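You operate a simulated robot arm through the tools that you are given. There is no shell and no other tool. Be economical: measure what you need, move in short steps, check, and stop when the job is done.

The job below is to be done with a simulated two-armed robot. You get a single attempt, and the scene is never put back.

TASK
Pick up the plug with purple grip with one hand, pass it to the other hand and put it on the top of the cabinet marked water trap.

The check looks at the end state, three seconds after you hand in, the way a careful person would. Anything else that was tipped, shoved, dropped, spilled or broken makes it a failure.

THE ROBOT
Two 7-joint arms with two-finger parallel grippers on one trunk, on a base that drives. Base frame: it is fixed to the floor where the robot stands at the start and does not move with it; the origin is under the middle of the robot, x ahead of it, y to its left, z up. Units: mm, rad, N and s.
The left shoulder is at the start at [87, 101, 882], the right one opposite. With the tool pointing down near the work surface each hand reaches from about 280 to 580 mm from the robot's upright axis, wherever it stands, measured 20 degrees to its own side. Places, roughly: plug with purple grip (5x5x11 cm) [500, 100, 600]; top of the cabinet marked water trap (76x25 cm) [-880, 840, 1360]. Payload 2.4 kg a hand.
The tool frame of a hand sits at the grasp point between the pads (the TCP): z along the fingers, y along the line on which they close. The tips reach 24 mm beyond it. Largest opening 68 mm; finger width 17, thickness 10; the body of the gripper, 40 by 70 mm, starts 41 mm behind the TCP.
Orientation is that of the tool frame in the base frame, as a unit quaternion [x, y, z, w]. With the fingers straight down and closing along the base's y, the tool's x points along the base's -x, its y along +y and its z along -z.

THE INTERFACE
- The arms move only by the tool jog_arm. It takes "left_motion", "right_motion" or both (then of equal length, played together; a hand with none holds still); each is one flat list of numbers, 7 for each row, row after row: the shift along the base's x, y, z in mm, then the turn, a rotation vector about the base's x, y, z in rad, then the opening in per cent of the stroke, from 0 (shut) to 100 (fully open). In form: [tx, ty, tz, rx, ry, rz, fingers, tx, ty, tz, rx, ry, rz, fingers, ...]. A call has 1 to 8 rows; each row is the pose to reach, as a shift and turn from the pose commanded when the call began. Rows are played at 5 a second. More than 50 mm and 0.15 rad between two rows, or a gripper value outside its range, and nothing of the call is played. A pose out of reach is approached as far as the arm can. The call stops where the force on the tool passes 40 N (or 10 N more than at its start, if that is more) or the arm is blocked; 0.2 s more then pass. Each finger travels about 72 mm/s and halts on what it meets, pressing with about 32 N; the grip force reading is that of the motor and also rises with nothing between the fingers. The clock runs only during rows and for 0.2 s after the last one: add rows that repeat a pose to give the fingers time. The reply holds the time, the measured pose of the TCP, the force on the tool along the base axes, the opening and the grip force, in the units named above and with some noise, with the torque about the TCP (base axes, N m) and any sound that the robot's microphone picked up, and new pictures: "pictures" is both (left out), scene, wrist or none (wrist: the cameras of the hands that moved).
- Cameras (640 x 400 px; columns grow to the right, rows downward): "scene" is now at [185.9, 18.9, 1030.8]; the picture's right is [0.19, -0.98, 0.00], its down [-0.64, -0.13, -0.76] and it looks along [0.74, 0.15, -0.65] (base axes); focal length 214 px, centre (320, 200). "left" rides on the left gripper at [84, -11, -75] in its tool frame; the picture's right is [0.13, 0.99, 0.00], its down [-0.60, 0.08, -0.79] and it looks along [-0.79, 0.10, 0.61] (tool axes); focal length 251 px, centre (320, 200). "right" rides on the right gripper at [84, 11, -75] in its tool frame; the picture's right is [-0.13, 0.99, 0.00], its down [-0.60, -0.08, -0.79] and it looks along [-0.79, -0.10, 0.61] (tool axes); focal length 251 px, centre (320, 200). There is no depth. A picture from a camera that has moved, and an enlarged one, comes with that camera's place and axes in the base frame and with its lens.
- lift_body(by): slides the trunk up (or, below 0, down) by that many mm; the arms and the scene camera ride with it, the base frame stays. It gives what a move gives, with no picture.
- base_move(legs): drives the robot by 1 to 6 legs, each [ahead, left, turn to the left] in mm, mm and rad, along the robot's own axes; the way and the turn of a leg run together, so that a leg with both is an arc; at most 1500 mm and 3.142 rad a leg. The arms and the cameras ride along, it lands a little off, and it stops where it bumps. It gives what a move gives, and a new picture of the scene camera.
- aim_head(pan, tilt): turns the head with the scene camera to pan (to the left, within 1.501 rad either way) and tilt (down, from -0.506 to 1.204), counted from straight ahead of the robot. It gives what a move gives, and a new picture of the scene camera.
- enlarge(camera, box): a new picture of the part [left, top, right, bottom] of that camera's present view, enlarged. The clock stands still meanwhile.
- sign_off(): hands the job in; it is judged then, once.

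Go step by step. Nothing tells you exact positions but the pictures and the camera data: compare them with the known pose of the tool, close in by small moves and look again before you grip or let go. The budget is 120 turns and 260 pictures, counting those below and the enlarged ones. Unless the task says otherwise, let go and move clear before handing in, and close with one line.

The tools are called after "Request:" as name(argument=value, ...) on one line, values as JSON. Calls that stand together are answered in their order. jog_arm: Moves the arms, as the interface text tells. Its arguments: {"type":"object","properties":{"left_motion":{"type":"array"},"right_motion":{"type":"array"},"pictures":{"type":"string","enum":["both","scene","wrist","none"]}},"required":[]} The other tools are called the same way: lift_body (by) slides the trunk up or down; base_move (legs) drives the base; aim_head (pan, tilt) turns the head that bears the scene camera; enlarge (camera, box) takes an enlarged picture of a part of a camera's view; sign_off () hands the job in.

At the start:

```text
clock: 0.0
left_tool_pos: [342.9, 294.4, 865.8]
left_tcp_rot: [0.0, 1.0, -0.001, 0.0]
left_wrist_force: [0.2, 0.2, 0.1]
left_moment: [0.02, 0.01, -0.01]
left_grip_width: 67.8
left_gripper_force: 0.0
right_tool_pos: [319.5, -69.1, 879.8]
right_tcp_rot: [0.0, 1.0, 0.0, 0.001]
right_wrist_force: [0.5, 0.3, -0.2]
right_moment: [0.0, 0.0, 0.0]
right_grip_width: 68.2
right_gripper_force: 0.0
trunk travel left (down, up): [-100.0, 750.0]
robot x, y, heading: [0.1, 0.0, 0.003]
head pan, tilt: [0.195, 0.71]
```

scene: 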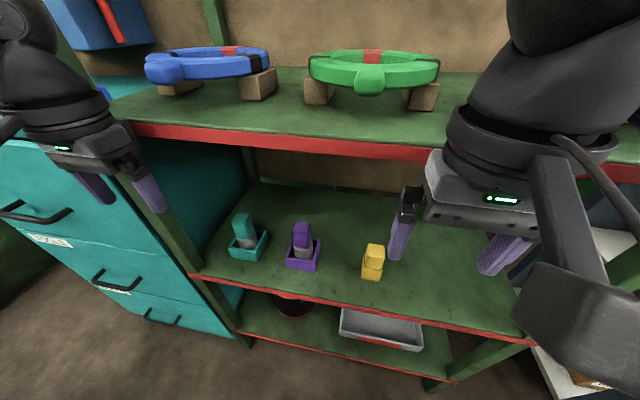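
right: 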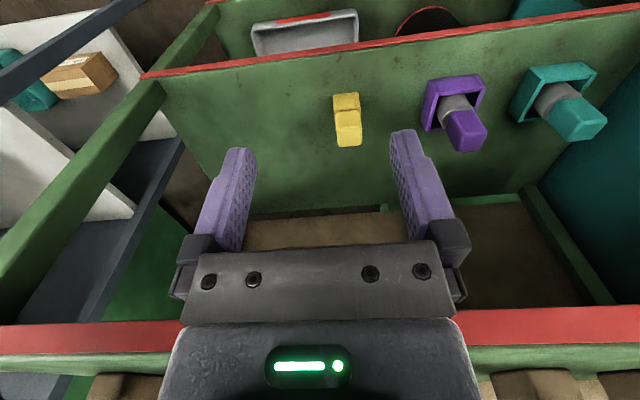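
left: 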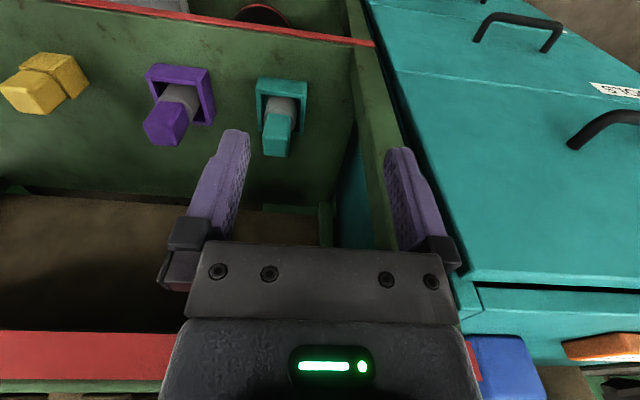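

I see the purple-gripped plug standing on the middle shelf between a teal one and a yellow block, with an upper shelf behind and above it. I'll look closer and look around toward the destination cabinet.

Request:
enlarge(camera="scene", box=[200, 180, 420, 310])

Request:
enlarge(camera="left", box=[100, 30, 340, 180])

Request:
aim_head(pan=1.5, tilt=0.1)

```text
2.91 times, centred on (310, 245) of scene
camera zoom: at [185.9, 18.9, 1030.8], right [0.19, -0.98, 0.0], down [-0.64, -0.13, -0.76], along [0.74, 0.15, -0.65], focal length 624 px, centre (349, 69)
```

zoom: 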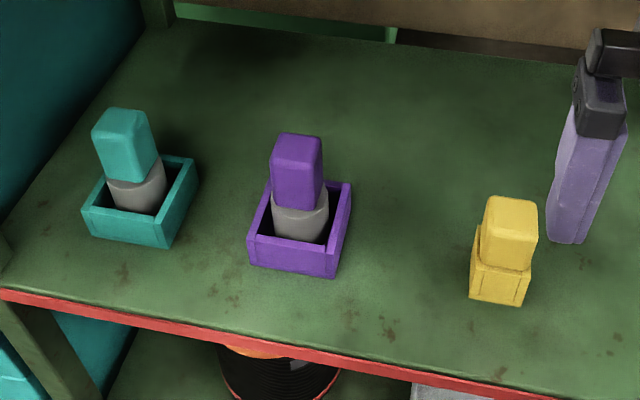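

```text
2.67 times, centred on (220, 105) of left
camera zoom: at [258.5, 283.6, 940.1], right [-0.13, 0.99, 0.0], down [0.6, 0.08, 0.79], along [0.79, 0.1, -0.61], focal length 670 px, centre (587, 453)
```

zoom: 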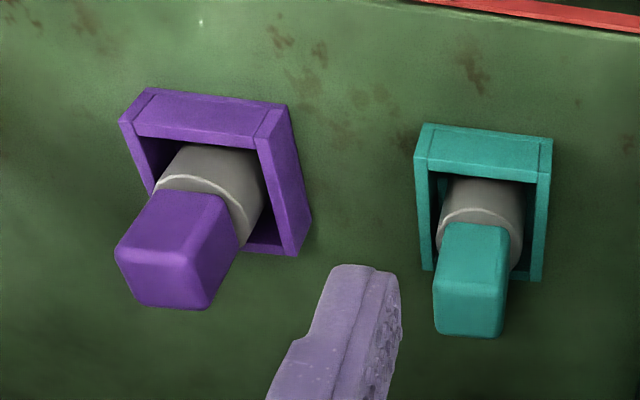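

```text
clock: 1.5
left_tool_pos: [342.6, 294.6, 864.8]
left_tcp_rot: [0.0, 1.0, -0.001, 0.0]
left_wrist_force: [0.6, -0.9, 0.1]
left_moment: [0.0, 0.03, -0.02]
left_grip_width: 67.8
left_gripper_force: 0.0
right_tool_pos: [318.7, -67.8, 879.9]
right_tcp_rot: [0.001, 1.0, 0.001, 0.0]
right_wrist_force: [0.1, -0.5, 0.1]
right_moment: [-0.02, 0.01, -0.01]
right_grip_width: 68.0
right_gripper_force: 0.1
trunk travel left (down, up): [-100.0, 750.0]
robot x, y, heading: [3.0, -1.2, 0.001]
head pan, tilt: [1.499, 0.099]
camera scene: at [109.6, 94.3, 1086.4], right [1.0, -0.07, 0.0], down [-0.01, -0.1, -0.99], along [0.07, 0.99, -0.1], focal length 214 px, centre (320, 200)
```

scene: 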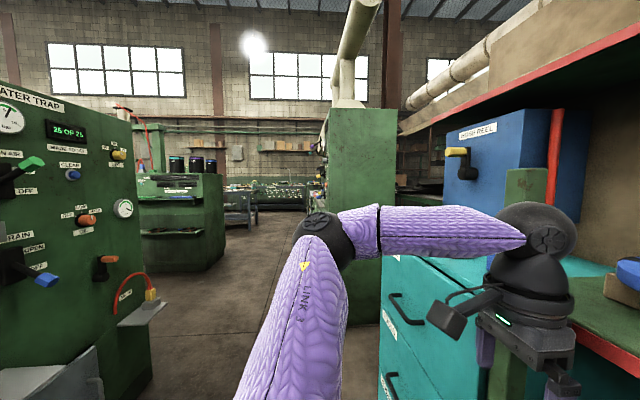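

The plug stands in an open purple holder at about (472, 116), with its top near z 700. It sits under an upper shelf whose front edge is about x 390, z 917–936, so I'll come in with the left hand tilted forward about 45°. I'll back off 120 mm first for arm room and look back at the plug.

Request:
base_move(legs=[[-120, 0, 0]])

Request:
aim_head(pan=0.2, tilt=0.6)

```text
clock: 2.7
left_tool_pos: [221.0, 294.4, 865.8]
left_tcp_rot: [-0.001, 1.0, 0.0, 0.0]
left_wrist_force: [0.1, -0.6, 0.0]
left_moment: [0.03, 0.0, 0.01]
left_grip_width: 68.0
left_gripper_force: 0.1
right_tool_pos: [198.8, -68.4, 879.5]
right_tcp_rot: [0.001, 1.0, 0.001, 0.0]
right_wrist_force: [0.1, 0.2, -1.2]
right_moment: [0.0, -0.02, -0.02]
right_grip_width: 68.1
right_gripper_force: 0.0
trunk travel left (down, up): [-100.0, 750.0]
robot x, y, heading: [-119.2, -0.8, 0.0]
head pan, tilt: [1.499, 0.099]
camera scene: at [-10.7, 94.3, 1086.4], right [1.0, -0.07, 0.0], down [-0.01, -0.1, -0.99], along [0.07, 0.99, -0.1], focal length 214 px, centre (320, 200)
```

scene: 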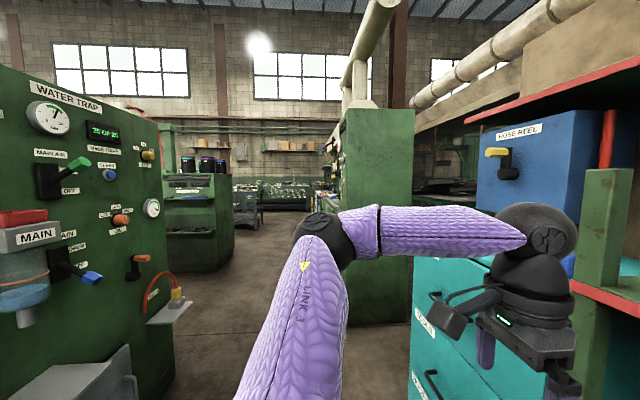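

```text
clock: 4.2
left_tool_pos: [221.0, 294.5, 865.6]
left_tcp_rot: [0.0, 1.0, 0.0, -0.001]
left_wrist_force: [-0.5, 0.0, 0.6]
left_moment: [-0.02, 0.02, 0.01]
left_grip_width: 68.0
left_gripper_force: 0.0
right_tool_pos: [198.5, -68.8, 880.9]
right_tcp_rot: [0.0, 1.0, 0.001, 0.0]
right_wrist_force: [-0.4, 0.4, -0.3]
right_moment: [-0.03, 0.0, 0.0]
right_grip_width: 68.3
right_gripper_force: 0.0
trunk travel left (down, up): [-100.0, 750.0]
robot x, y, heading: [-121.5, 1.4, -0.001]
head pan, tilt: [0.201, 0.6]
camera scene: at [69.3, 20.3, 1040.3], right [0.2, -0.98, 0.0], down [-0.55, -0.11, -0.83], along [0.81, 0.17, -0.56], focal length 214 px, centre (320, 200)
```

scene: 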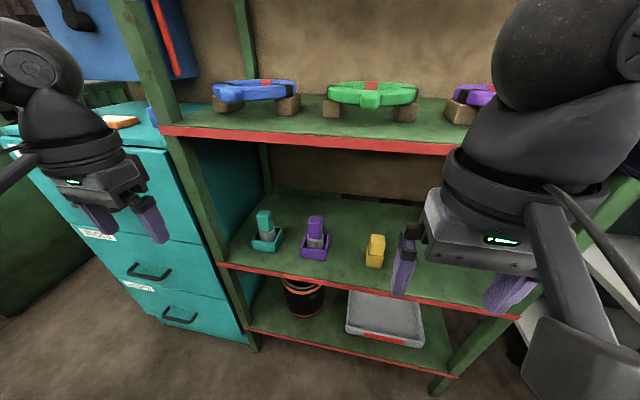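

Base is back by 120 mm. Now I bring the left hand in front of the shelf opening, tilting it 45° forward.

Request:
jog_arm(left_motion=[17, -30, -18, 0, -0.131, 0, 100, 33, -60, -36, 0, -0.262, 0, 100, 50, -90, -54, 0, -0.393, 0, 100, 66, -120, -72, 0, -0.524, 0, 100, 83, -150, -90, 0, -0.655, 0, 100, 99, -178, -106, 0, -0.785, 0, 100, 99, -178, -106, 0, -0.785, 0, 100])

```text
clock: 5.8
left_tool_pos: [322.4, 115.4, 759.4]
left_tcp_rot: [-0.001, 0.924, -0.001, 0.382]
left_wrist_force: [-0.4, 1.0, 0.0]
left_moment: [0.03, 0.01, -0.01]
left_grip_width: 68.2
left_gripper_force: 0.0
right_tool_pos: [198.3, -68.9, 880.5]
right_tcp_rot: [0.0, 1.0, 0.001, 0.0]
right_wrist_force: [1.4, 0.5, -0.1]
right_moment: [0.0, -0.02, 0.0]
right_grip_width: 67.8
right_gripper_force: 0.1
trunk travel left (down, up): [-100.0, 750.0]
robot x, y, heading: [-117.4, -1.6, 0.001]
head pan, tilt: [0.201, 0.6]
camera scene: at [69.4, 20.1, 1040.3], right [0.2, -0.98, 0.0], down [-0.55, -0.11, -0.82], along [0.81, 0.17, -0.57], focal length 214 px, centre (320, 200)
camera left: at [208.6, 105.6, 752.2], right [-0.09, 0.99, -0.09], down [-0.13, 0.08, 0.99], along [0.99, 0.1, 0.12], focal length 251 px, centre (320, 200)
```

scene: 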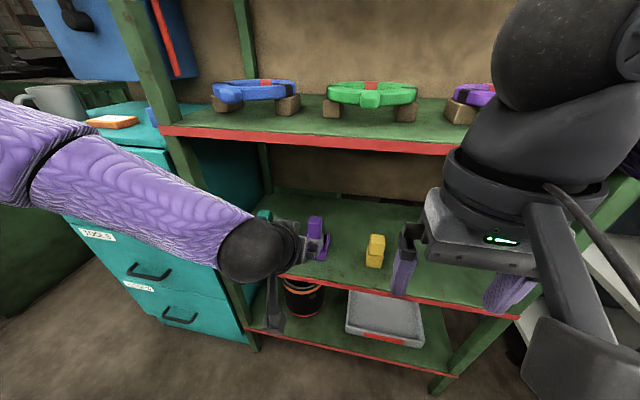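
left: 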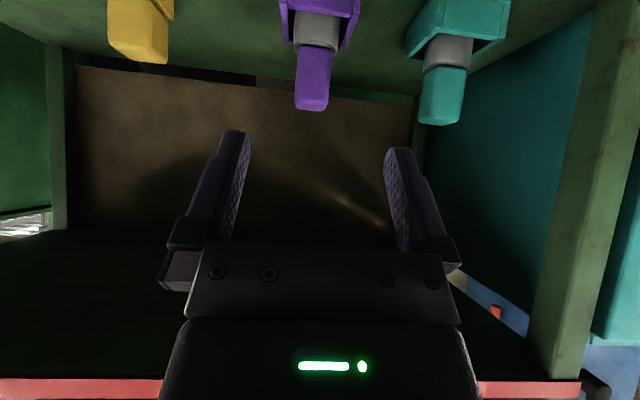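

The left wrist view shows the grip centred between the fingers, y about 115 and z about 641–697. I move in partway and look again.

Request:
jog_arm(left_motion=[33, 0, -16, 0, 0, 0, 100, 66, 0, -33, 0, 0, 0, 100, 98, 0, -50, 0, 0, 0, 100, 98, 0, -50, 0, 0, 0, 100])

Request:
enlarge(camera="scene", box=[220, 180, 400, 290])

```text
clock: 6.8
left_tool_pos: [419.8, 117.7, 709.0]
left_tcp_rot: [-0.001, 0.924, 0.0, 0.383]
left_wrist_force: [0.1, -0.7, -1.1]
left_moment: [-0.01, -0.04, -0.02]
left_grip_width: 68.0
left_gripper_force: 0.1
right_tool_pos: [200.1, -67.8, 879.9]
right_tcp_rot: [0.0, 1.0, 0.001, 0.001]
right_wrist_force: [1.0, -0.8, -0.9]
right_moment: [0.0, 0.0, -0.02]
right_grip_width: 68.0
right_gripper_force: 0.1
trunk travel left (down, up): [-100.0, 750.0]
robot x, y, heading: [-120.5, -1.6, 0.002]
head pan, tilt: [0.201, 0.6]
camera scene: at [69.5, 20.2, 1040.3], right [0.2, -0.98, 0.0], down [-0.55, -0.11, -0.82], along [0.81, 0.17, -0.57], focal length 214 px, centre (320, 200)
camera left: at [306.9, 106.3, 702.7], right [-0.09, 0.99, -0.09], down [-0.13, 0.08, 0.99], along [0.99, 0.1, 0.12], focal length 251 px, centre (320, 200)
```

scene: 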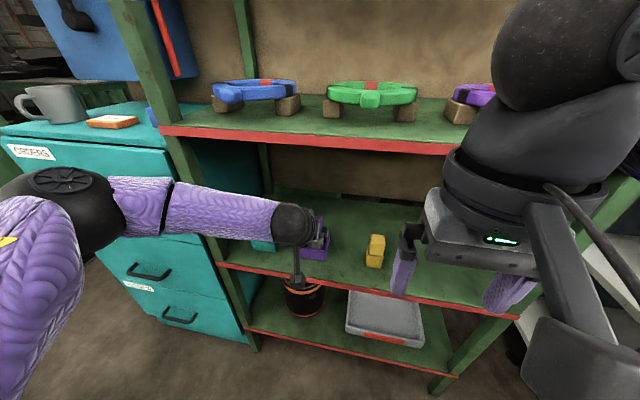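
left: 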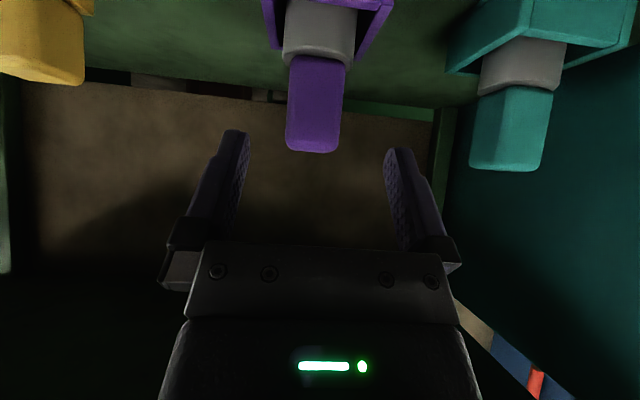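

```text
3.56 times, centred on (310, 235) of scene
camera zoom: at [69.5, 20.2, 1040.3], right [0.2, -0.98, 0.0], down [-0.55, -0.11, -0.82], along [0.81, 0.17, -0.57], focal length 763 px, centre (356, 76)
```

zoom: 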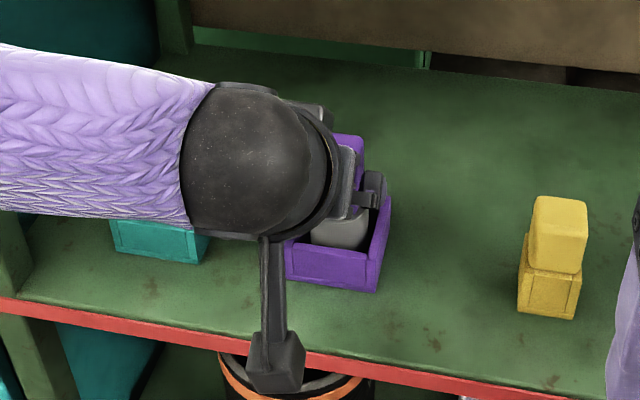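

The grip is about 34 mm wide, axis near (474, 115), top about 695. I go to TCP (474, 115, 682) without closing and check.

Request:
jog_arm(left_motion=[27, -1, -14, 0, 0, 0, 100, 54, -2, -28, 0, 0, 0, 100, 54, -2, -28, 0, 0, 0, 100], pictures="wrist")

```text
clock: 7.6
left_tool_pos: [447.2, 137.4, 693.7]
left_tcp_rot: [0.0, 0.924, 0.0, 0.383]
left_wrist_force: [0.7, -0.4, 0.1]
left_moment: [0.0, 0.02, 0.0]
left_grip_width: 68.0
left_gripper_force: 0.0
left hand out of reach, approached as far as the arm can: row 1, 2, 3
right_tool_pos: [199.0, -69.4, 880.5]
right_tcp_rot: [0.001, 1.0, 0.001, 0.001]
right_wrist_force: [0.0, 0.3, -0.4]
right_moment: [0.02, 0.0, 0.03]
right_grip_width: 68.1
right_gripper_force: 0.0
trunk travel left (down, up): [-100.0, 750.0]
robot x, y, heading: [-122.1, 3.2, 0.005]
head pan, tilt: [0.201, 0.6]
camera left: at [336.3, 125.7, 688.2], right [-0.09, 0.99, -0.09], down [-0.13, 0.08, 0.99], along [0.99, 0.1, 0.12], focal length 251 px, centre (320, 200)
```

left: 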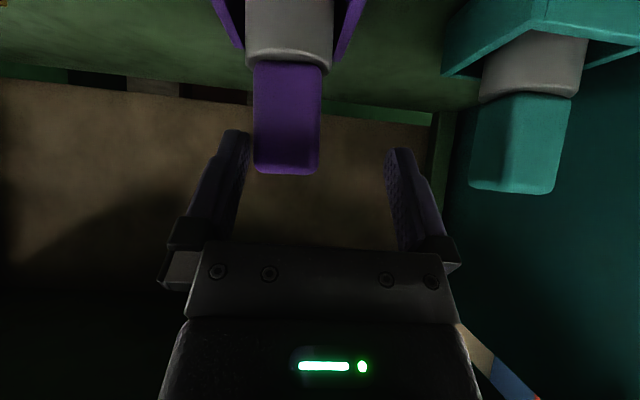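

The arm ran out of reach and drifted sideways in free space. I'll pull back, drive 60 mm ahead and retry.

Request:
jog_arm(left_motion=[-34, -10, 14, 0, 0, 0, 100, -67, -21, 27, 0, 0, 0, 100, -67, -21, 27, 0, 0, 0, 100], pictures="none")

Request:
base_move(legs=[[60, 0, 0]])

Request:
enlarge(camera="left", box=[0, 0, 640, 400])

```text
clock: 8.4
left_tool_pos: [382.0, 116.2, 723.4]
left_tcp_rot: [0.0, 0.924, -0.001, 0.383]
left_wrist_force: [0.5, -0.1, 0.3]
left_moment: [-0.01, 0.0, 0.0]
left_grip_width: 68.1
left_gripper_force: 0.0
right_tool_pos: [198.6, -67.9, 880.1]
right_tcp_rot: [0.0, 1.0, 0.001, 0.0]
right_wrist_force: [0.1, 0.4, 0.8]
right_moment: [0.0, -0.02, 0.05]
right_grip_width: 68.0
right_gripper_force: 0.0
trunk travel left (down, up): [-100.0, 750.0]
robot x, y, heading: [-119.7, 3.7, 0.0]
head pan, tilt: [0.201, 0.6]
```

```text
clock: 9.3
left_tool_pos: [442.1, 115.2, 722.3]
left_tcp_rot: [0.0, 0.924, -0.001, 0.383]
left_wrist_force: [-0.6, -0.7, 0.7]
left_moment: [-0.01, 0.02, -0.01]
left_grip_width: 68.1
left_gripper_force: 0.0
right_tool_pos: [258.5, -68.2, 880.2]
right_tcp_rot: [0.001, 1.0, 0.002, 0.0]
right_wrist_force: [0.3, 1.0, 0.5]
right_moment: [0.02, 0.01, -0.01]
right_grip_width: 68.0
right_gripper_force: 0.2
trunk travel left (down, up): [-100.0, 750.0]
robot x, y, heading: [-60.2, -2.2, 0.002]
head pan, tilt: [0.201, 0.6]
camera scene: at [129.1, 20.0, 1040.3], right [0.2, -0.98, 0.0], down [-0.55, -0.11, -0.82], along [0.81, 0.16, -0.57], focal length 214 px, centre (320, 200)
```

scene: 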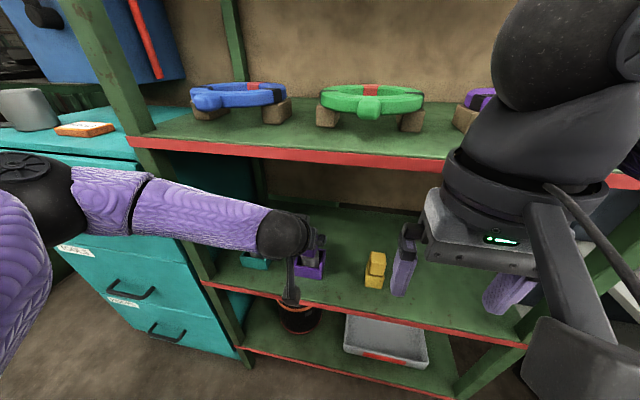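

```text
1.00 times, centred on (320, 200) of left (not enlarged: the box is as wide or as high as the picture)
camera zoom: at [329.5, 104.5, 716.2], right [-0.09, 0.99, -0.09], down [-0.13, 0.08, 0.99], along [0.99, 0.1, 0.12], focal length 251 px, centre (320, 200)
```

zoom: 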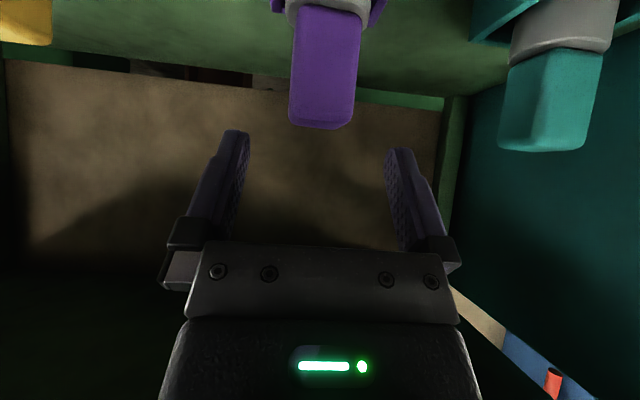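

Centred at y≈115. Moving in to (474, 115, 682).

Request:
jog_arm(left_motion=[16, 0, -20, 0, 0, 0, 100, 32, 0, -40, 0, 0, 0, 100, 32, 0, -40, 0, 0, 0, 100])

```text
clock: 10.2
left_tool_pos: [475.0, 116.1, 681.4]
left_tcp_rot: [0.0, 0.924, -0.001, 0.383]
left_wrist_force: [0.1, -0.1, 0.4]
left_moment: [-0.02, 0.0, -0.02]
left_grip_width: 67.8
left_gripper_force: 0.0
right_tool_pos: [257.7, -67.9, 880.0]
right_tcp_rot: [0.001, 1.0, 0.002, 0.0]
right_wrist_force: [0.2, 0.4, 0.4]
right_moment: [0.0, 0.02, -0.03]
right_grip_width: 68.1
right_gripper_force: 0.1
trunk travel left (down, up): [-100.0, 750.0]
robot x, y, heading: [-59.2, 1.8, 0.001]
head pan, tilt: [0.201, 0.6]
camera scene: at [129.2, 20.0, 1040.3], right [0.2, -0.98, 0.0], down [-0.55, -0.11, -0.82], along [0.81, 0.16, -0.57], focal length 214 px, centre (320, 200)
camera left: at [361.9, 104.2, 675.5], right [-0.09, 0.99, -0.09], down [-0.13, 0.08, 0.99], along [0.99, 0.1, 0.12], focal length 251 px, centre (320, 200)
```

scene: 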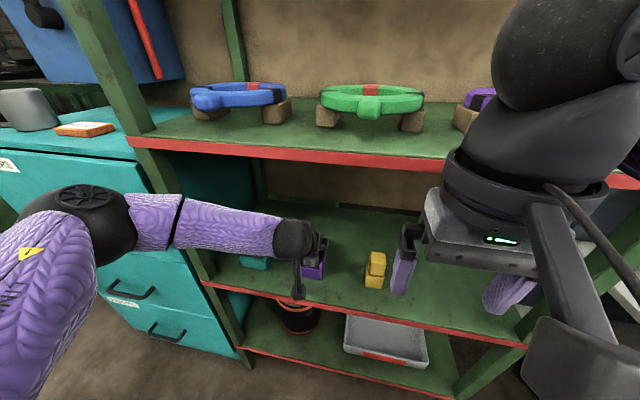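
left: 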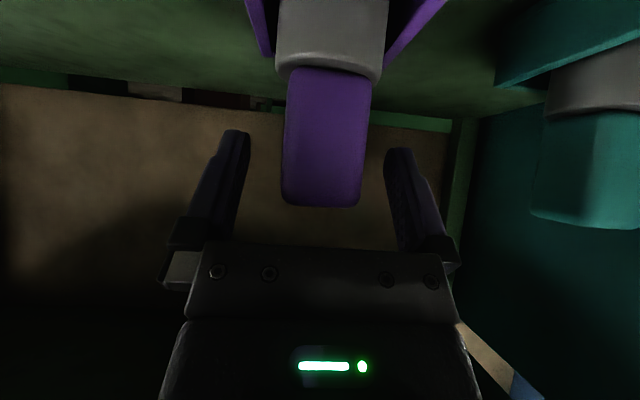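

The grip's axis appears about 8–10 mm further in, so I nudge forward then close and let it settle.

Request:
jog_arm(left_motion=[10, -1.5, -2, 0, 0, 0, 100, 10, -1.5, -2, 0, 0, 0, 100, 10, -1.5, -2, 0, 0, 0, 0, 10, -1.5, -2, 0, 0, 0, 0, 10, -1.5, -2, 0, 0, 0, 0, 10, -1.5, -2, 0, 0, 0, 0])

```text
clock: 11.6
left_tool_pos: [481.0, 117.3, 682.1]
left_tcp_rot: [0.0, 0.924, 0.0, 0.383]
left_wrist_force: [0.0, -0.2, 0.4]
left_moment: [-0.08, 0.06, 0.03]
left_grip_width: 33.6
left_gripper_force: 32.5
left hand out of reach, approached as far as the arm can: row 1, 2, 3, 4, 5, 6
right_tool_pos: [258.4, -69.1, 880.3]
right_tcp_rot: [0.001, 1.0, 0.001, 0.0]
right_wrist_force: [-0.3, -0.4, 0.2]
right_moment: [0.0, -0.02, 0.01]
right_grip_width: 68.1
right_gripper_force: 0.0
trunk travel left (down, up): [-100.0, 750.0]
robot x, y, heading: [-58.9, 1.1, -0.002]
head pan, tilt: [0.201, 0.6]
camera scene: at [129.1, 19.9, 1040.3], right [0.2, -0.98, 0.0], down [-0.55, -0.11, -0.82], along [0.81, 0.16, -0.57], focal length 214 px, centre (320, 200)
camera left: at [368.5, 106.8, 676.3], right [-0.09, 0.99, -0.09], down [-0.13, 0.08, 0.99], along [0.99, 0.1, 0.12], focal length 251 px, centre (320, 200)
```

scene: 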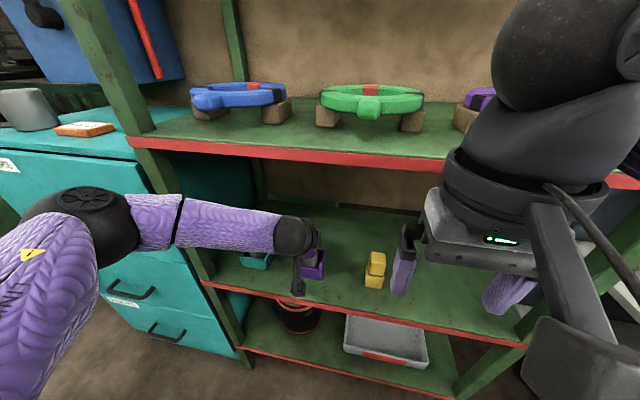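
left: 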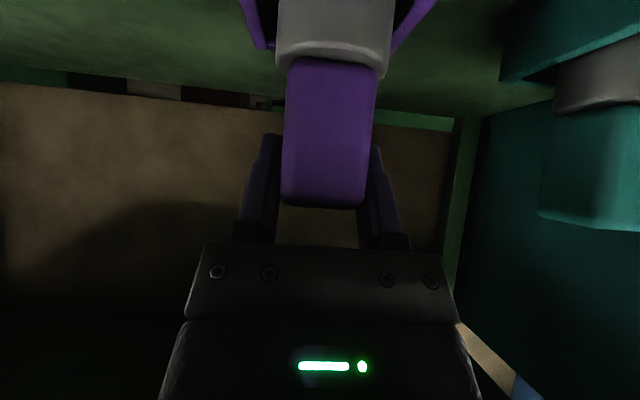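

Gripped (33.6 mm wide, 32 N). I lift straight up a little with the trunk and check the holder stays put.

Request:
lift_body(by=25)

Request:
enlarge(camera="scene", box=[220, 180, 400, 290])

Request:
enlarge(camera="left", box=[0, 0, 640, 400])

```text
clock: 12.3
left_tool_pos: [479.1, 118.4, 717.7]
left_tcp_rot: [0.0, 0.92, -0.001, 0.392]
left_wrist_force: [-0.4, 0.0, -2.2]
left_moment: [0.02, 0.01, -0.03]
left_grip_width: 33.9
left_gripper_force: 32.1
right_tool_pos: [259.3, -68.4, 905.0]
right_tcp_rot: [0.001, 1.0, 0.0, -0.001]
right_wrist_force: [-0.7, -0.2, -0.5]
right_moment: [0.02, -0.03, -0.04]
right_grip_width: 68.0
right_gripper_force: 0.0
trunk travel left (down, up): [-125.0, 724.0]
robot x, y, heading: [-60.4, 1.4, 0.002]
head pan, tilt: [0.201, 0.6]
```

```text
3.56 times, centred on (310, 235) of scene
camera zoom: at [121.4, 20.1, 1066.0], right [0.2, -0.98, 0.0], down [-0.55, -0.11, -0.82], along [0.81, 0.16, -0.57], focal length 763 px, centre (356, 76)
```

zoom: 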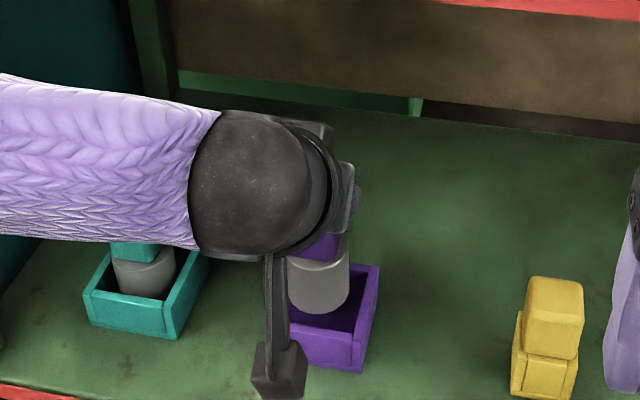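

```text
1.00 times, centred on (320, 200) of left (not enlarged: the box is as wide or as high as the picture)
camera zoom: at [367.4, 107.7, 708.9], right [-0.09, 0.99, -0.1], down [-0.15, 0.08, 0.98], along [0.98, 0.1, 0.14], focal length 251 px, centre (320, 200)
```

zoom: 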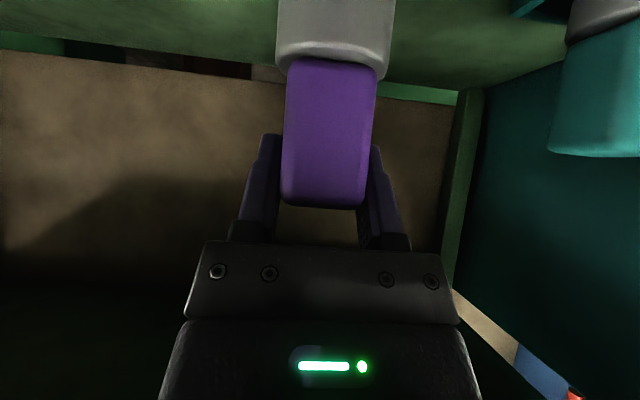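

The plug is rising out cleanly and the holder stays. I lift another 20 mm and check the clearance to the rim and upper shelf.

Request:
lift_body(by=20)

Request:
enlarge(camera="scene", box=[180, 120, 440, 290])

```text
clock: 12.9
left_tool_pos: [477.9, 120.6, 743.8]
left_tcp_rot: [0.0, 0.918, -0.001, 0.397]
left_wrist_force: [0.1, -0.7, -2.0]
left_moment: [0.02, 0.04, 0.02]
left_grip_width: 34.0
left_gripper_force: 32.1
right_tool_pos: [259.5, -68.6, 924.5]
right_tcp_rot: [0.001, 1.0, 0.001, -0.002]
right_wrist_force: [0.2, 0.2, 0.1]
right_moment: [0.03, 0.01, 0.0]
right_grip_width: 67.8
right_gripper_force: 0.1
trunk travel left (down, up): [-145.0, 704.0]
robot x, y, heading: [-61.5, 2.1, 0.003]
head pan, tilt: [0.201, 0.6]
```

```text
2.35 times, centred on (310, 205) of scene
camera zoom: at [115.1, 20.1, 1086.7], right [0.2, -0.98, 0.0], down [-0.55, -0.11, -0.82], along [0.81, 0.16, -0.57], focal length 505 px, centre (344, 188)
```

zoom: 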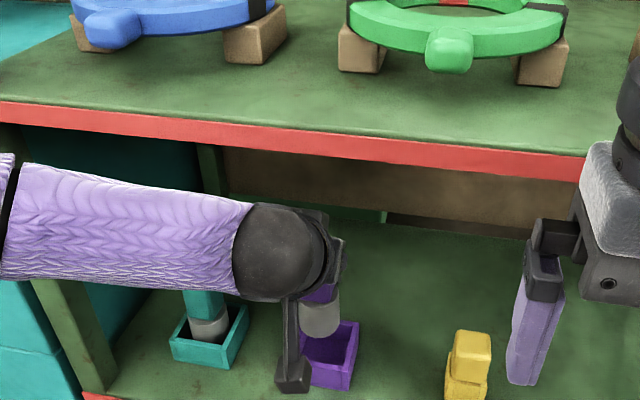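

The plug is clear of the holder and shelf. I drive straight back to bring it out.

Request:
base_move(legs=[[-240, 0, 0]])

```text
clock: 14.7
left_tool_pos: [238.1, 119.4, 743.4]
left_tcp_rot: [0.0, 0.918, -0.002, 0.397]
left_wrist_force: [-0.3, 0.1, -2.2]
left_moment: [0.0, 0.01, 0.0]
left_grip_width: 33.8
left_gripper_force: 32.0
right_tool_pos: [19.3, -68.3, 925.7]
right_tcp_rot: [-0.001, 1.0, 0.001, -0.001]
right_wrist_force: [-0.8, 0.0, -0.4]
right_moment: [-0.03, -0.01, -0.03]
right_grip_width: 67.9
right_gripper_force: 0.2
trunk travel left (down, up): [-145.0, 704.0]
robot x, y, heading: [-298.6, 0.1, -0.002]
head pan, tilt: [0.201, 0.6]
camera scene: at [-124.7, 20.1, 1086.7], right [0.2, -0.98, 0.0], down [-0.55, -0.11, -0.82], along [0.81, 0.17, -0.57], focal length 214 px, centre (320, 200)
```

scene: 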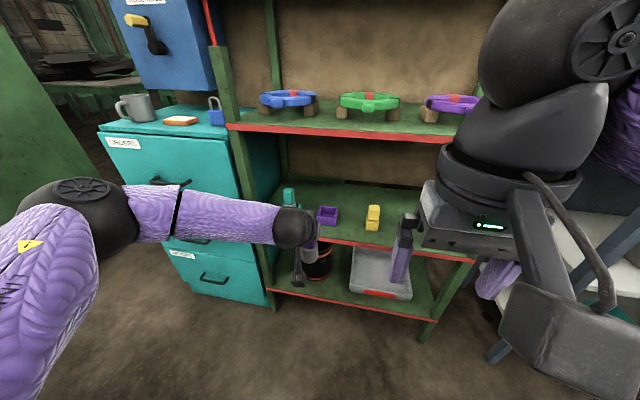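

The plug is out in free space. Next I set up the handover. The left hand comes back toward the middle, and the right hand turns to point left, 20° down and closing along x, to take the grey shaft below the left fingers.

Request:
jog_arm(left_motion=[-12.6, -8.4, 8.1, 0, 0.005, 0, 0, -25, -17, 16, 0, 0.01, 0, 0, -38, -25, 24, 0, 0.015, 0, 0, -50, -34, 33, 0, 0.02, 0, 0, -63, -42, 41, 0, 0.025, 0, 0, -75, -50, 49, 0, 0.03, 0, 0, -88, -59, 57, 0, 0.03, 0, 0], right_motion=[10, -5, -12, 0.073, 0.073, -0.1042, 100, 20, -10, -25, 0.146, 0.146, -0.2084, 100, 31, -15, -37, 0.219, 0.219, -0.3126, 100, 41, -20, -50, 0.292, 0.292, -0.4168, 100, 51, -25, -62, 0.365, 0.365, -0.521, 100, 61, -25, -75, 0.438, 0.438, -0.6252, 100, 71, -25, -87, 0.511, 0.511, -0.7294, 100], pictures="scene")

```text
clock: 16.3
left_tool_pos: [150.9, 60.6, 800.6]
left_tcp_rot: [0.0, 0.924, -0.002, 0.383]
left_wrist_force: [0.1, -0.2, -3.1]
left_moment: [-0.02, 0.04, 0.0]
left_grip_width: 33.7
left_gripper_force: 32.4
right_tool_pos: [91.6, -92.5, 837.8]
right_tcp_rot: [0.35, 0.871, 0.245, -0.245]
right_wrist_force: [-0.3, 0.0, -0.3]
right_moment: [0.04, -0.01, -0.01]
right_grip_width: 67.9
right_gripper_force: 0.1
trunk travel left (down, up): [-145.0, 704.0]
robot x, y, heading: [-300.0, -2.5, 0.002]
head pan, tilt: [0.201, 0.6]
camera scene: at [-124.8, 20.1, 1086.7], right [0.2, -0.98, 0.0], down [-0.55, -0.11, -0.82], along [0.81, 0.17, -0.57], focal length 214 px, centre (320, 200)
```

scene: 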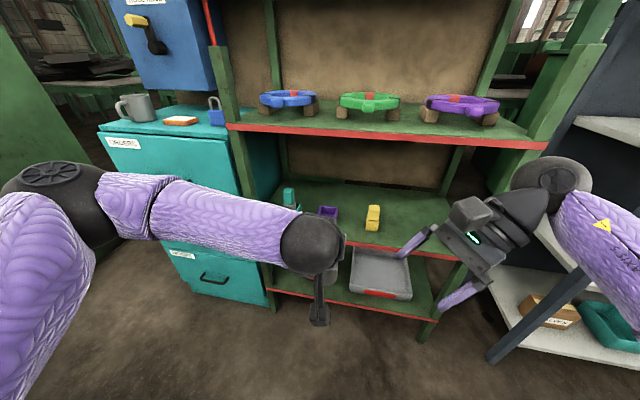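

Good progress. I finish the right hand's turn and bring it to the pre-grasp spot.

Request:
jog_arm(right_motion=[10, 0, -12, 0.073, 0.073, -0.1042, 100, 20, 0, -25, 0.146, 0.146, -0.2084, 100, 31, 10, -37, 0.219, 0.219, -0.3126, 100, 41, 18, -50, 0.292, 0.292, -0.4168, 100, 51, 26, -62, 0.365, 0.365, -0.521, 100, 61, 34, -72, 0.438, 0.438, -0.6252, 100, 61, 34, -72, 0.438, 0.438, -0.6252, 100])

```text
clock: 17.9
left_tool_pos: [150.8, 60.1, 800.8]
left_tcp_rot: [0.0, 0.924, -0.002, 0.383]
left_wrist_force: [-0.8, -0.3, -2.8]
left_moment: [-0.04, 0.02, 0.0]
left_grip_width: 34.1
left_gripper_force: 32.6
right_tool_pos: [149.9, -59.9, 765.4]
right_tcp_rot: [0.58, 0.578, 0.406, -0.407]
right_wrist_force: [-0.1, 0.1, -0.5]
right_moment: [0.0, 0.0, 0.0]
right_grip_width: 68.1
right_gripper_force: 0.1
trunk travel left (down, up): [-145.0, 704.0]
robot x, y, heading: [-301.6, 1.9, -0.0]
head pan, tilt: [0.201, 0.6]
camera scene: at [-124.7, 20.0, 1086.7], right [0.2, -0.98, 0.0], down [-0.55, -0.11, -0.82], along [0.81, 0.17, -0.57], focal length 214 px, centre (320, 200)
camera right: at [161.9, -102.2, 869.9], right [0.99, -0.05, -0.12], down [-0.08, -0.95, -0.3], along [-0.1, 0.31, -0.95], focal length 251 px, centre (320, 200)
```

scene: 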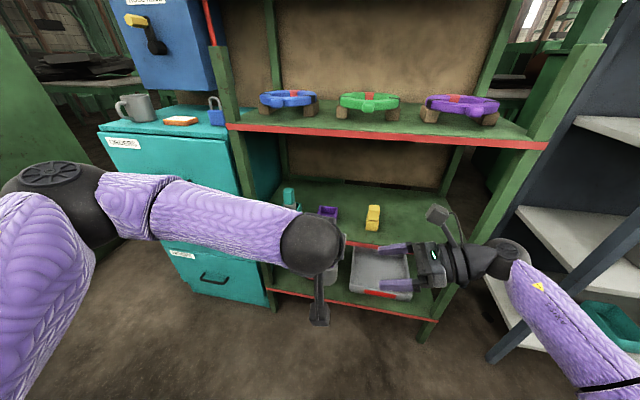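
right: 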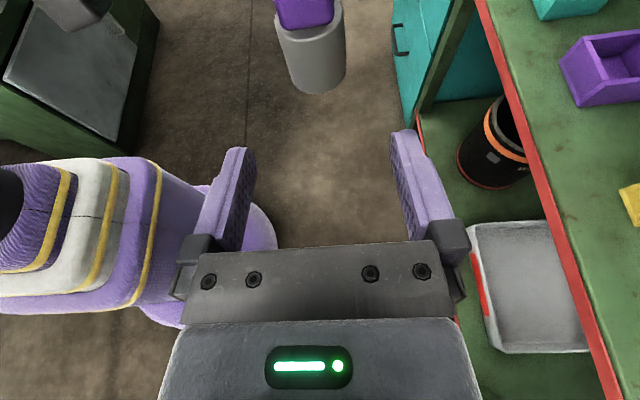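

The right camera puts the 50 mm grey shaft at x≈148, z 700–757, lined up with the right fingers. To keep the right camera clear of the left gripper, I'll yaw the right hand 25° so it comes in from slightly ahead.

Request:
jog_arm(right_motion=[14, 8, 1, 0, 0, 0.145, 100, 28, 17, 2, 0, 0, 0.29, 100, 42, 26, 3, 0, 0, 0.436, 100, 42, 26, 3, 0, 0, 0.436, 100])

```text
clock: 18.9
left_tool_pos: [150.4, 60.7, 800.9]
left_tcp_rot: [0.0, 0.923, -0.002, 0.384]
left_wrist_force: [0.0, -0.2, -2.0]
left_moment: [-0.02, -0.02, 0.01]
left_grip_width: 33.8
left_gripper_force: 32.0
right_tool_pos: [160.5, -38.3, 776.2]
right_tcp_rot: [0.44, 0.692, 0.307, -0.483]
right_wrist_force: [-0.2, 0.5, 0.3]
right_moment: [-0.01, 0.04, 0.0]
right_grip_width: 68.1
right_gripper_force: 0.1
right hand out of reach, approached as far as the arm can: row 3, 4
trunk travel left (down, up): [-145.0, 704.0]
robot x, y, heading: [-298.8, -0.1, 0.002]
head pan, tilt: [0.201, 0.6]
camera scene: at [-124.7, 19.9, 1086.6], right [0.2, -0.98, 0.0], down [-0.55, -0.11, -0.82], along [0.81, 0.17, -0.57], focal length 214 px, centre (320, 200)
camera right: at [187.2, -71.1, 881.3], right [0.92, 0.38, -0.12], down [0.33, -0.9, -0.29], along [-0.22, 0.23, -0.95], focal length 251 px, centre (320, 200)
```

scene: 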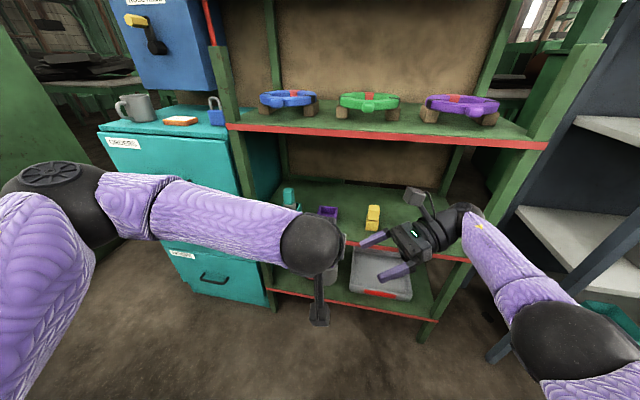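
right: 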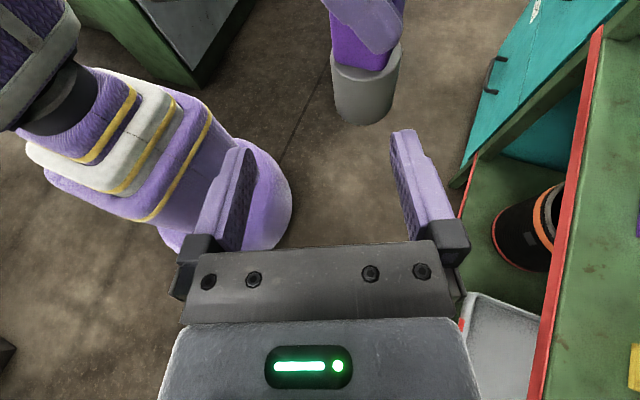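

The yaw was reached but the position was at the arm's limit. I bring both hands 60 mm closer to the body.

Request:
jog_arm(left_motion=[-20, -3, 0, 0, 0, 0, 0, -40, -7, 0, 0, 0, 0, 0, -60, -10, 0, 0, 0, 0, 0, -60, -10, 0, 0, 0, 0, 0], right_motion=[-10, -2, -3, 0, 0, 0, 100, -20, -4, -6, 0, 0, 0, 100, -29, -6, -8, 0, 0, 0, 100, -29, -6, -8, 0, 0, 0, 100])

```text
clock: 19.9
left_tool_pos: [90.0, 54.2, 801.1]
left_tcp_rot: [0.0, 0.923, -0.002, 0.384]
left_wrist_force: [0.4, 0.2, -2.1]
left_moment: [-0.01, 0.0, -0.01]
left_grip_width: 33.8
left_gripper_force: 32.1
right_tool_pos: [132.5, -45.1, 769.4]
right_tcp_rot: [0.441, 0.69, 0.309, -0.484]
right_wrist_force: [0.3, 0.0, 0.0]
right_moment: [-0.02, 0.03, -0.02]
right_grip_width: 68.1
right_gripper_force: 0.1
trunk travel left (down, up): [-145.0, 704.0]
robot x, y, heading: [-298.8, -1.4, -0.007]
head pan, tilt: [0.201, 0.6]
camera scene: at [-124.8, 20.0, 1086.7], right [0.2, -0.98, 0.0], down [-0.55, -0.11, -0.82], along [0.81, 0.17, -0.57], focal length 214 px, centre (320, 200)
camera right: at [159.0, -78.2, 872.8], right [0.92, 0.38, -0.12], down [0.33, -0.9, -0.3], along [-0.22, 0.23, -0.95], focal length 251 px, centre (320, 200)
camera left: at [-22.1, 43.0, 795.3], right [-0.09, 0.99, -0.1], down [-0.14, 0.08, 0.99], along [0.99, 0.1, 0.13], focal length 251 px, centre (320, 200)
```

scene: 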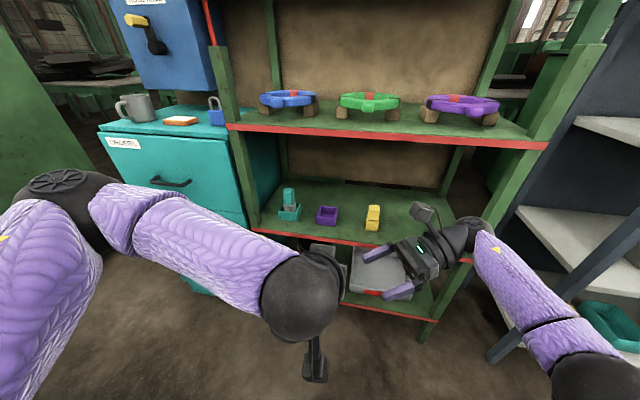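
right: 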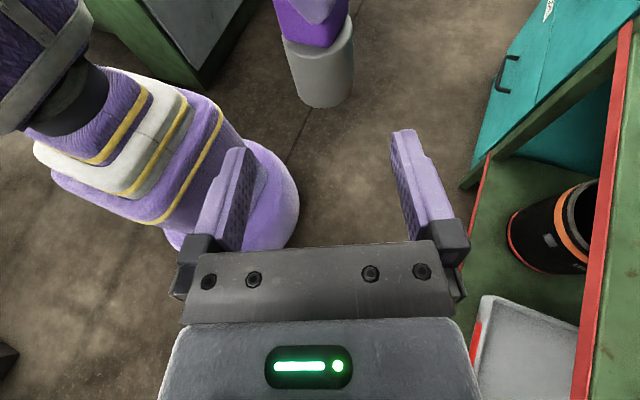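
left: 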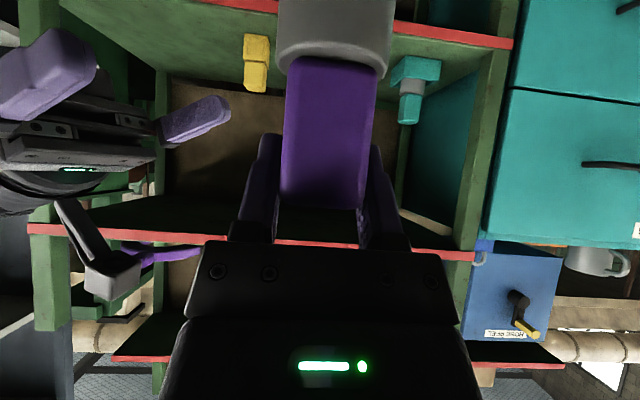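

The plug sits at (87, 54) with its bottom at z≈700, right on the hand's approach line. I advance most of the way and check.

Request:
jog_arm(right_motion=[-10, 22, -9, 0, 0, 0, 100, -20, 44, -18, 0, 0, 0, 100, -30, 66, -26, 0, 0, 0, 100, -30, 66, -26, 0, 0, 0, 100])

```text
clock: 20.9
left_tool_pos: [91.5, 53.0, 801.9]
left_tcp_rot: [-0.001, 0.924, -0.001, 0.383]
left_wrist_force: [0.0, 0.3, -1.7]
left_moment: [0.0, -0.03, 0.04]
left_grip_width: 33.7
left_gripper_force: 32.1
right_tool_pos: [102.3, 21.4, 742.1]
right_tcp_rot: [0.44, 0.69, 0.308, -0.485]
right_wrist_force: [-0.4, 0.4, -0.7]
right_moment: [0.02, -0.05, -0.01]
right_grip_width: 67.9
right_gripper_force: 0.1
trunk travel left (down, up): [-145.0, 704.0]
robot x, y, heading: [-299.8, -1.1, -0.003]
head pan, tilt: [0.201, 0.6]
camera scene: at [-124.8, 20.1, 1086.7], right [0.2, -0.98, 0.0], down [-0.55, -0.11, -0.82], along [0.81, 0.17, -0.57], focal length 214 px, centre (320, 200)
camera right: at [128.8, -11.9, 846.3], right [0.92, 0.38, -0.12], down [0.33, -0.9, -0.3], along [-0.22, 0.23, -0.95], focal length 251 px, centre (320, 200)
```

scene: 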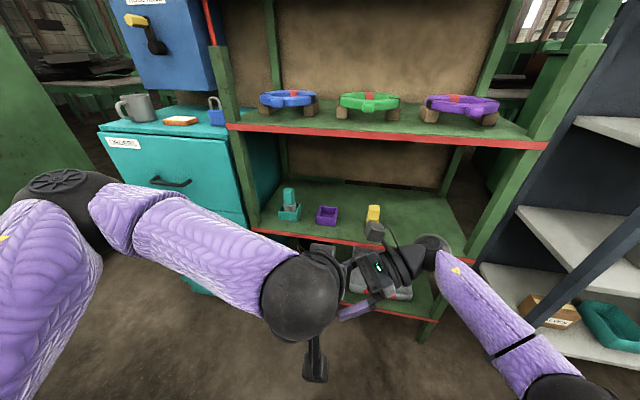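
right: 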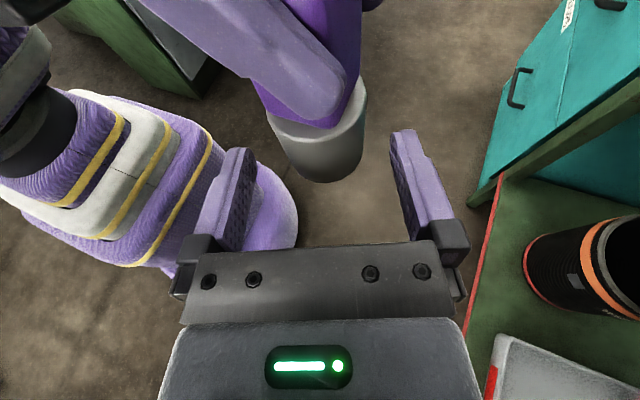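

Well aligned; I move in the last part without closing.

Request:
jog_arm(right_motion=[-5, 11, -4, 0, 0, 0, 100, -10, 21, -8, 0, 0, 0, 100, -14, 31, -12, 0, 0, 0, 100, -14, 31, -12, 0, 0, 0, 100])

Request:
enlarge(camera="scene", box=[240, 200, 440, 325])

Request:
enlarge(camera="left", box=[0, 0, 640, 400])

```text
clock: 21.9
left_tool_pos: [89.5, 53.9, 801.4]
left_tcp_rot: [0.0, 0.924, -0.002, 0.383]
left_wrist_force: [0.8, 0.3, -2.4]
left_moment: [0.0, -0.02, -0.02]
left_grip_width: 33.8
left_gripper_force: 31.9
right_tool_pos: [87.6, 53.4, 730.4]
right_tcp_rot: [0.441, 0.69, 0.309, -0.485]
right_wrist_force: [-0.9, 0.5, -0.1]
right_moment: [0.03, -0.04, 0.01]
right_grip_width: 68.1
right_gripper_force: 0.0
trunk travel left (down, up): [-145.0, 704.0]
robot x, y, heading: [-299.8, -0.5, 0.001]
head pan, tilt: [0.201, 0.6]
camera scene: at [-124.8, 20.1, 1086.7], right [0.2, -0.98, 0.0], down [-0.55, -0.11, -0.82], along [0.81, 0.17, -0.57], focal length 214 px, centre (320, 200)
camera right: at [115.0, 19.2, 834.6], right [0.92, 0.38, -0.12], down [0.33, -0.9, -0.3], along [-0.22, 0.23, -0.95], focal length 251 px, centre (320, 200)
```

scene: 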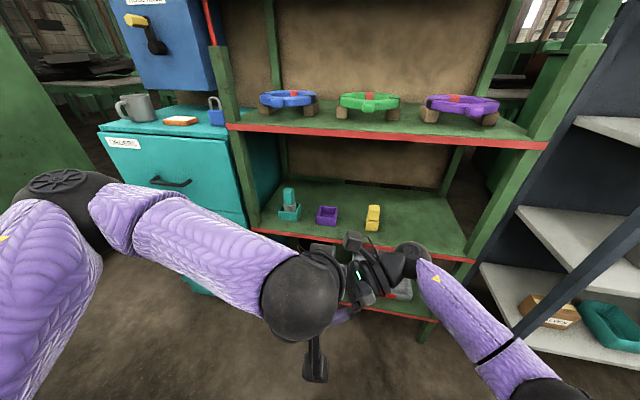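
right: 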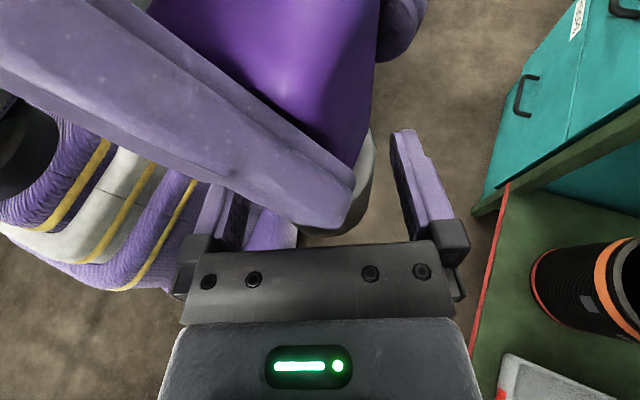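

```text
3.20 times, centred on (340, 262) of scene
camera zoom: at [-124.8, 20.1, 1086.7], right [0.2, -0.98, 0.0], down [-0.55, -0.11, -0.82], along [0.81, 0.17, -0.57], focal length 686 px, centre (256, 0)
```

zoom: 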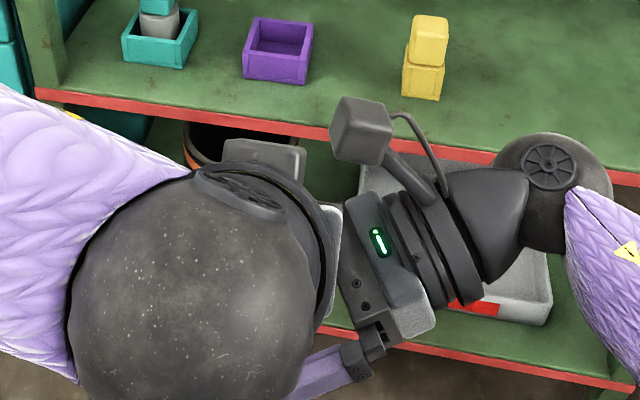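

```text
1.00 times, centred on (320, 200) of left (not enlarged: the box is as wide or as high as the picture)
camera zoom: at [-22.0, 43.0, 795.3], right [-0.09, 0.99, -0.1], down [-0.14, 0.08, 0.99], along [0.99, 0.1, 0.13], focal length 251 px, centre (320, 200)
```

zoom: 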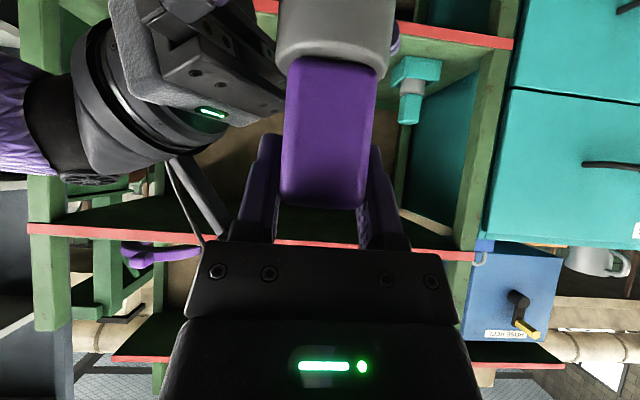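

No contact and both hands are well placed. I close the right fingers on the shaft.

Request:
jog_arm(right_motion=[0, 0, 0, 0, 0, 0, 40, 0, 0, 0, 0, 0, 0, 0, 0, 0, 0, 0, 0, 0, 0, 0, 0, 0, 0, 0, 0, 0], pictures="wrist")

```text
clock: 22.9
left_tool_pos: [91.1, 53.9, 802.0]
left_tcp_rot: [0.001, 0.924, -0.002, 0.384]
left_wrist_force: [-3.3, -4.8, -0.8]
left_moment: [-0.17, 0.3, 0.03]
left_grip_width: 33.8
left_gripper_force: 31.7
right_tool_pos: [86.8, 51.8, 729.9]
right_tcp_rot: [0.441, 0.69, 0.309, -0.484]
right_wrist_force: [2.9, 4.0, -0.1]
right_moment: [-0.12, -0.12, -0.04]
right_grip_width: 44.8
right_gripper_force: 31.9
trunk travel left (down, up): [-145.0, 704.0]
robot x, y, heading: [-297.8, -0.2, -0.003]
head pan, tilt: [0.201, 0.6]
camera right: at [115.1, 19.1, 834.6], right [0.92, 0.38, -0.12], down [0.33, -0.9, -0.3], along [-0.22, 0.23, -0.95], focal length 251 px, centre (320, 200)
```

right: 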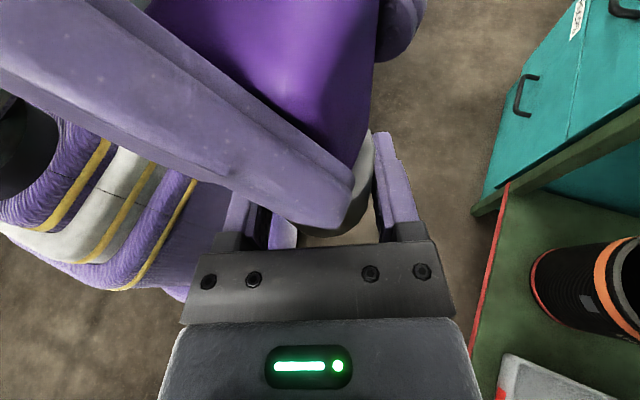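

Both hands hold the plug. I open the left fingers just partway, then back it off along its own axis.

Request:
jog_arm(left_motion=[0, 0, 0, 0, 0, 0, 68, 0, 0, 0, 0, 0, 0, 68], pictures="wrist")

```text
clock: 23.5
left_tool_pos: [91.2, 54.0, 802.8]
left_tcp_rot: [0.0, 0.924, -0.002, 0.383]
left_wrist_force: [0.2, 0.2, 0.2]
left_moment: [0.0, -0.04, 0.03]
left_grip_width: 45.9
left_gripper_force: 0.1
right_tool_pos: [87.4, 52.0, 729.7]
right_tcp_rot: [0.441, 0.69, 0.308, -0.484]
right_wrist_force: [0.1, -0.3, -0.5]
right_moment: [0.01, -0.01, 0.01]
right_grip_width: 45.1
right_gripper_force: 32.1
trunk travel left (down, up): [-145.0, 704.0]
robot x, y, heading: [-301.7, 0.0, 0.0]
head pan, tilt: [0.201, 0.6]
camera left: at [-21.9, 43.0, 795.3], right [-0.09, 0.99, -0.1], down [-0.14, 0.08, 0.99], along [0.99, 0.1, 0.13], focal length 251 px, centre (320, 200)
```

left: 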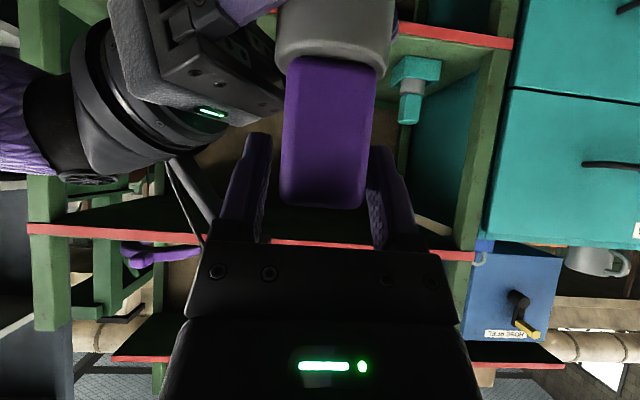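

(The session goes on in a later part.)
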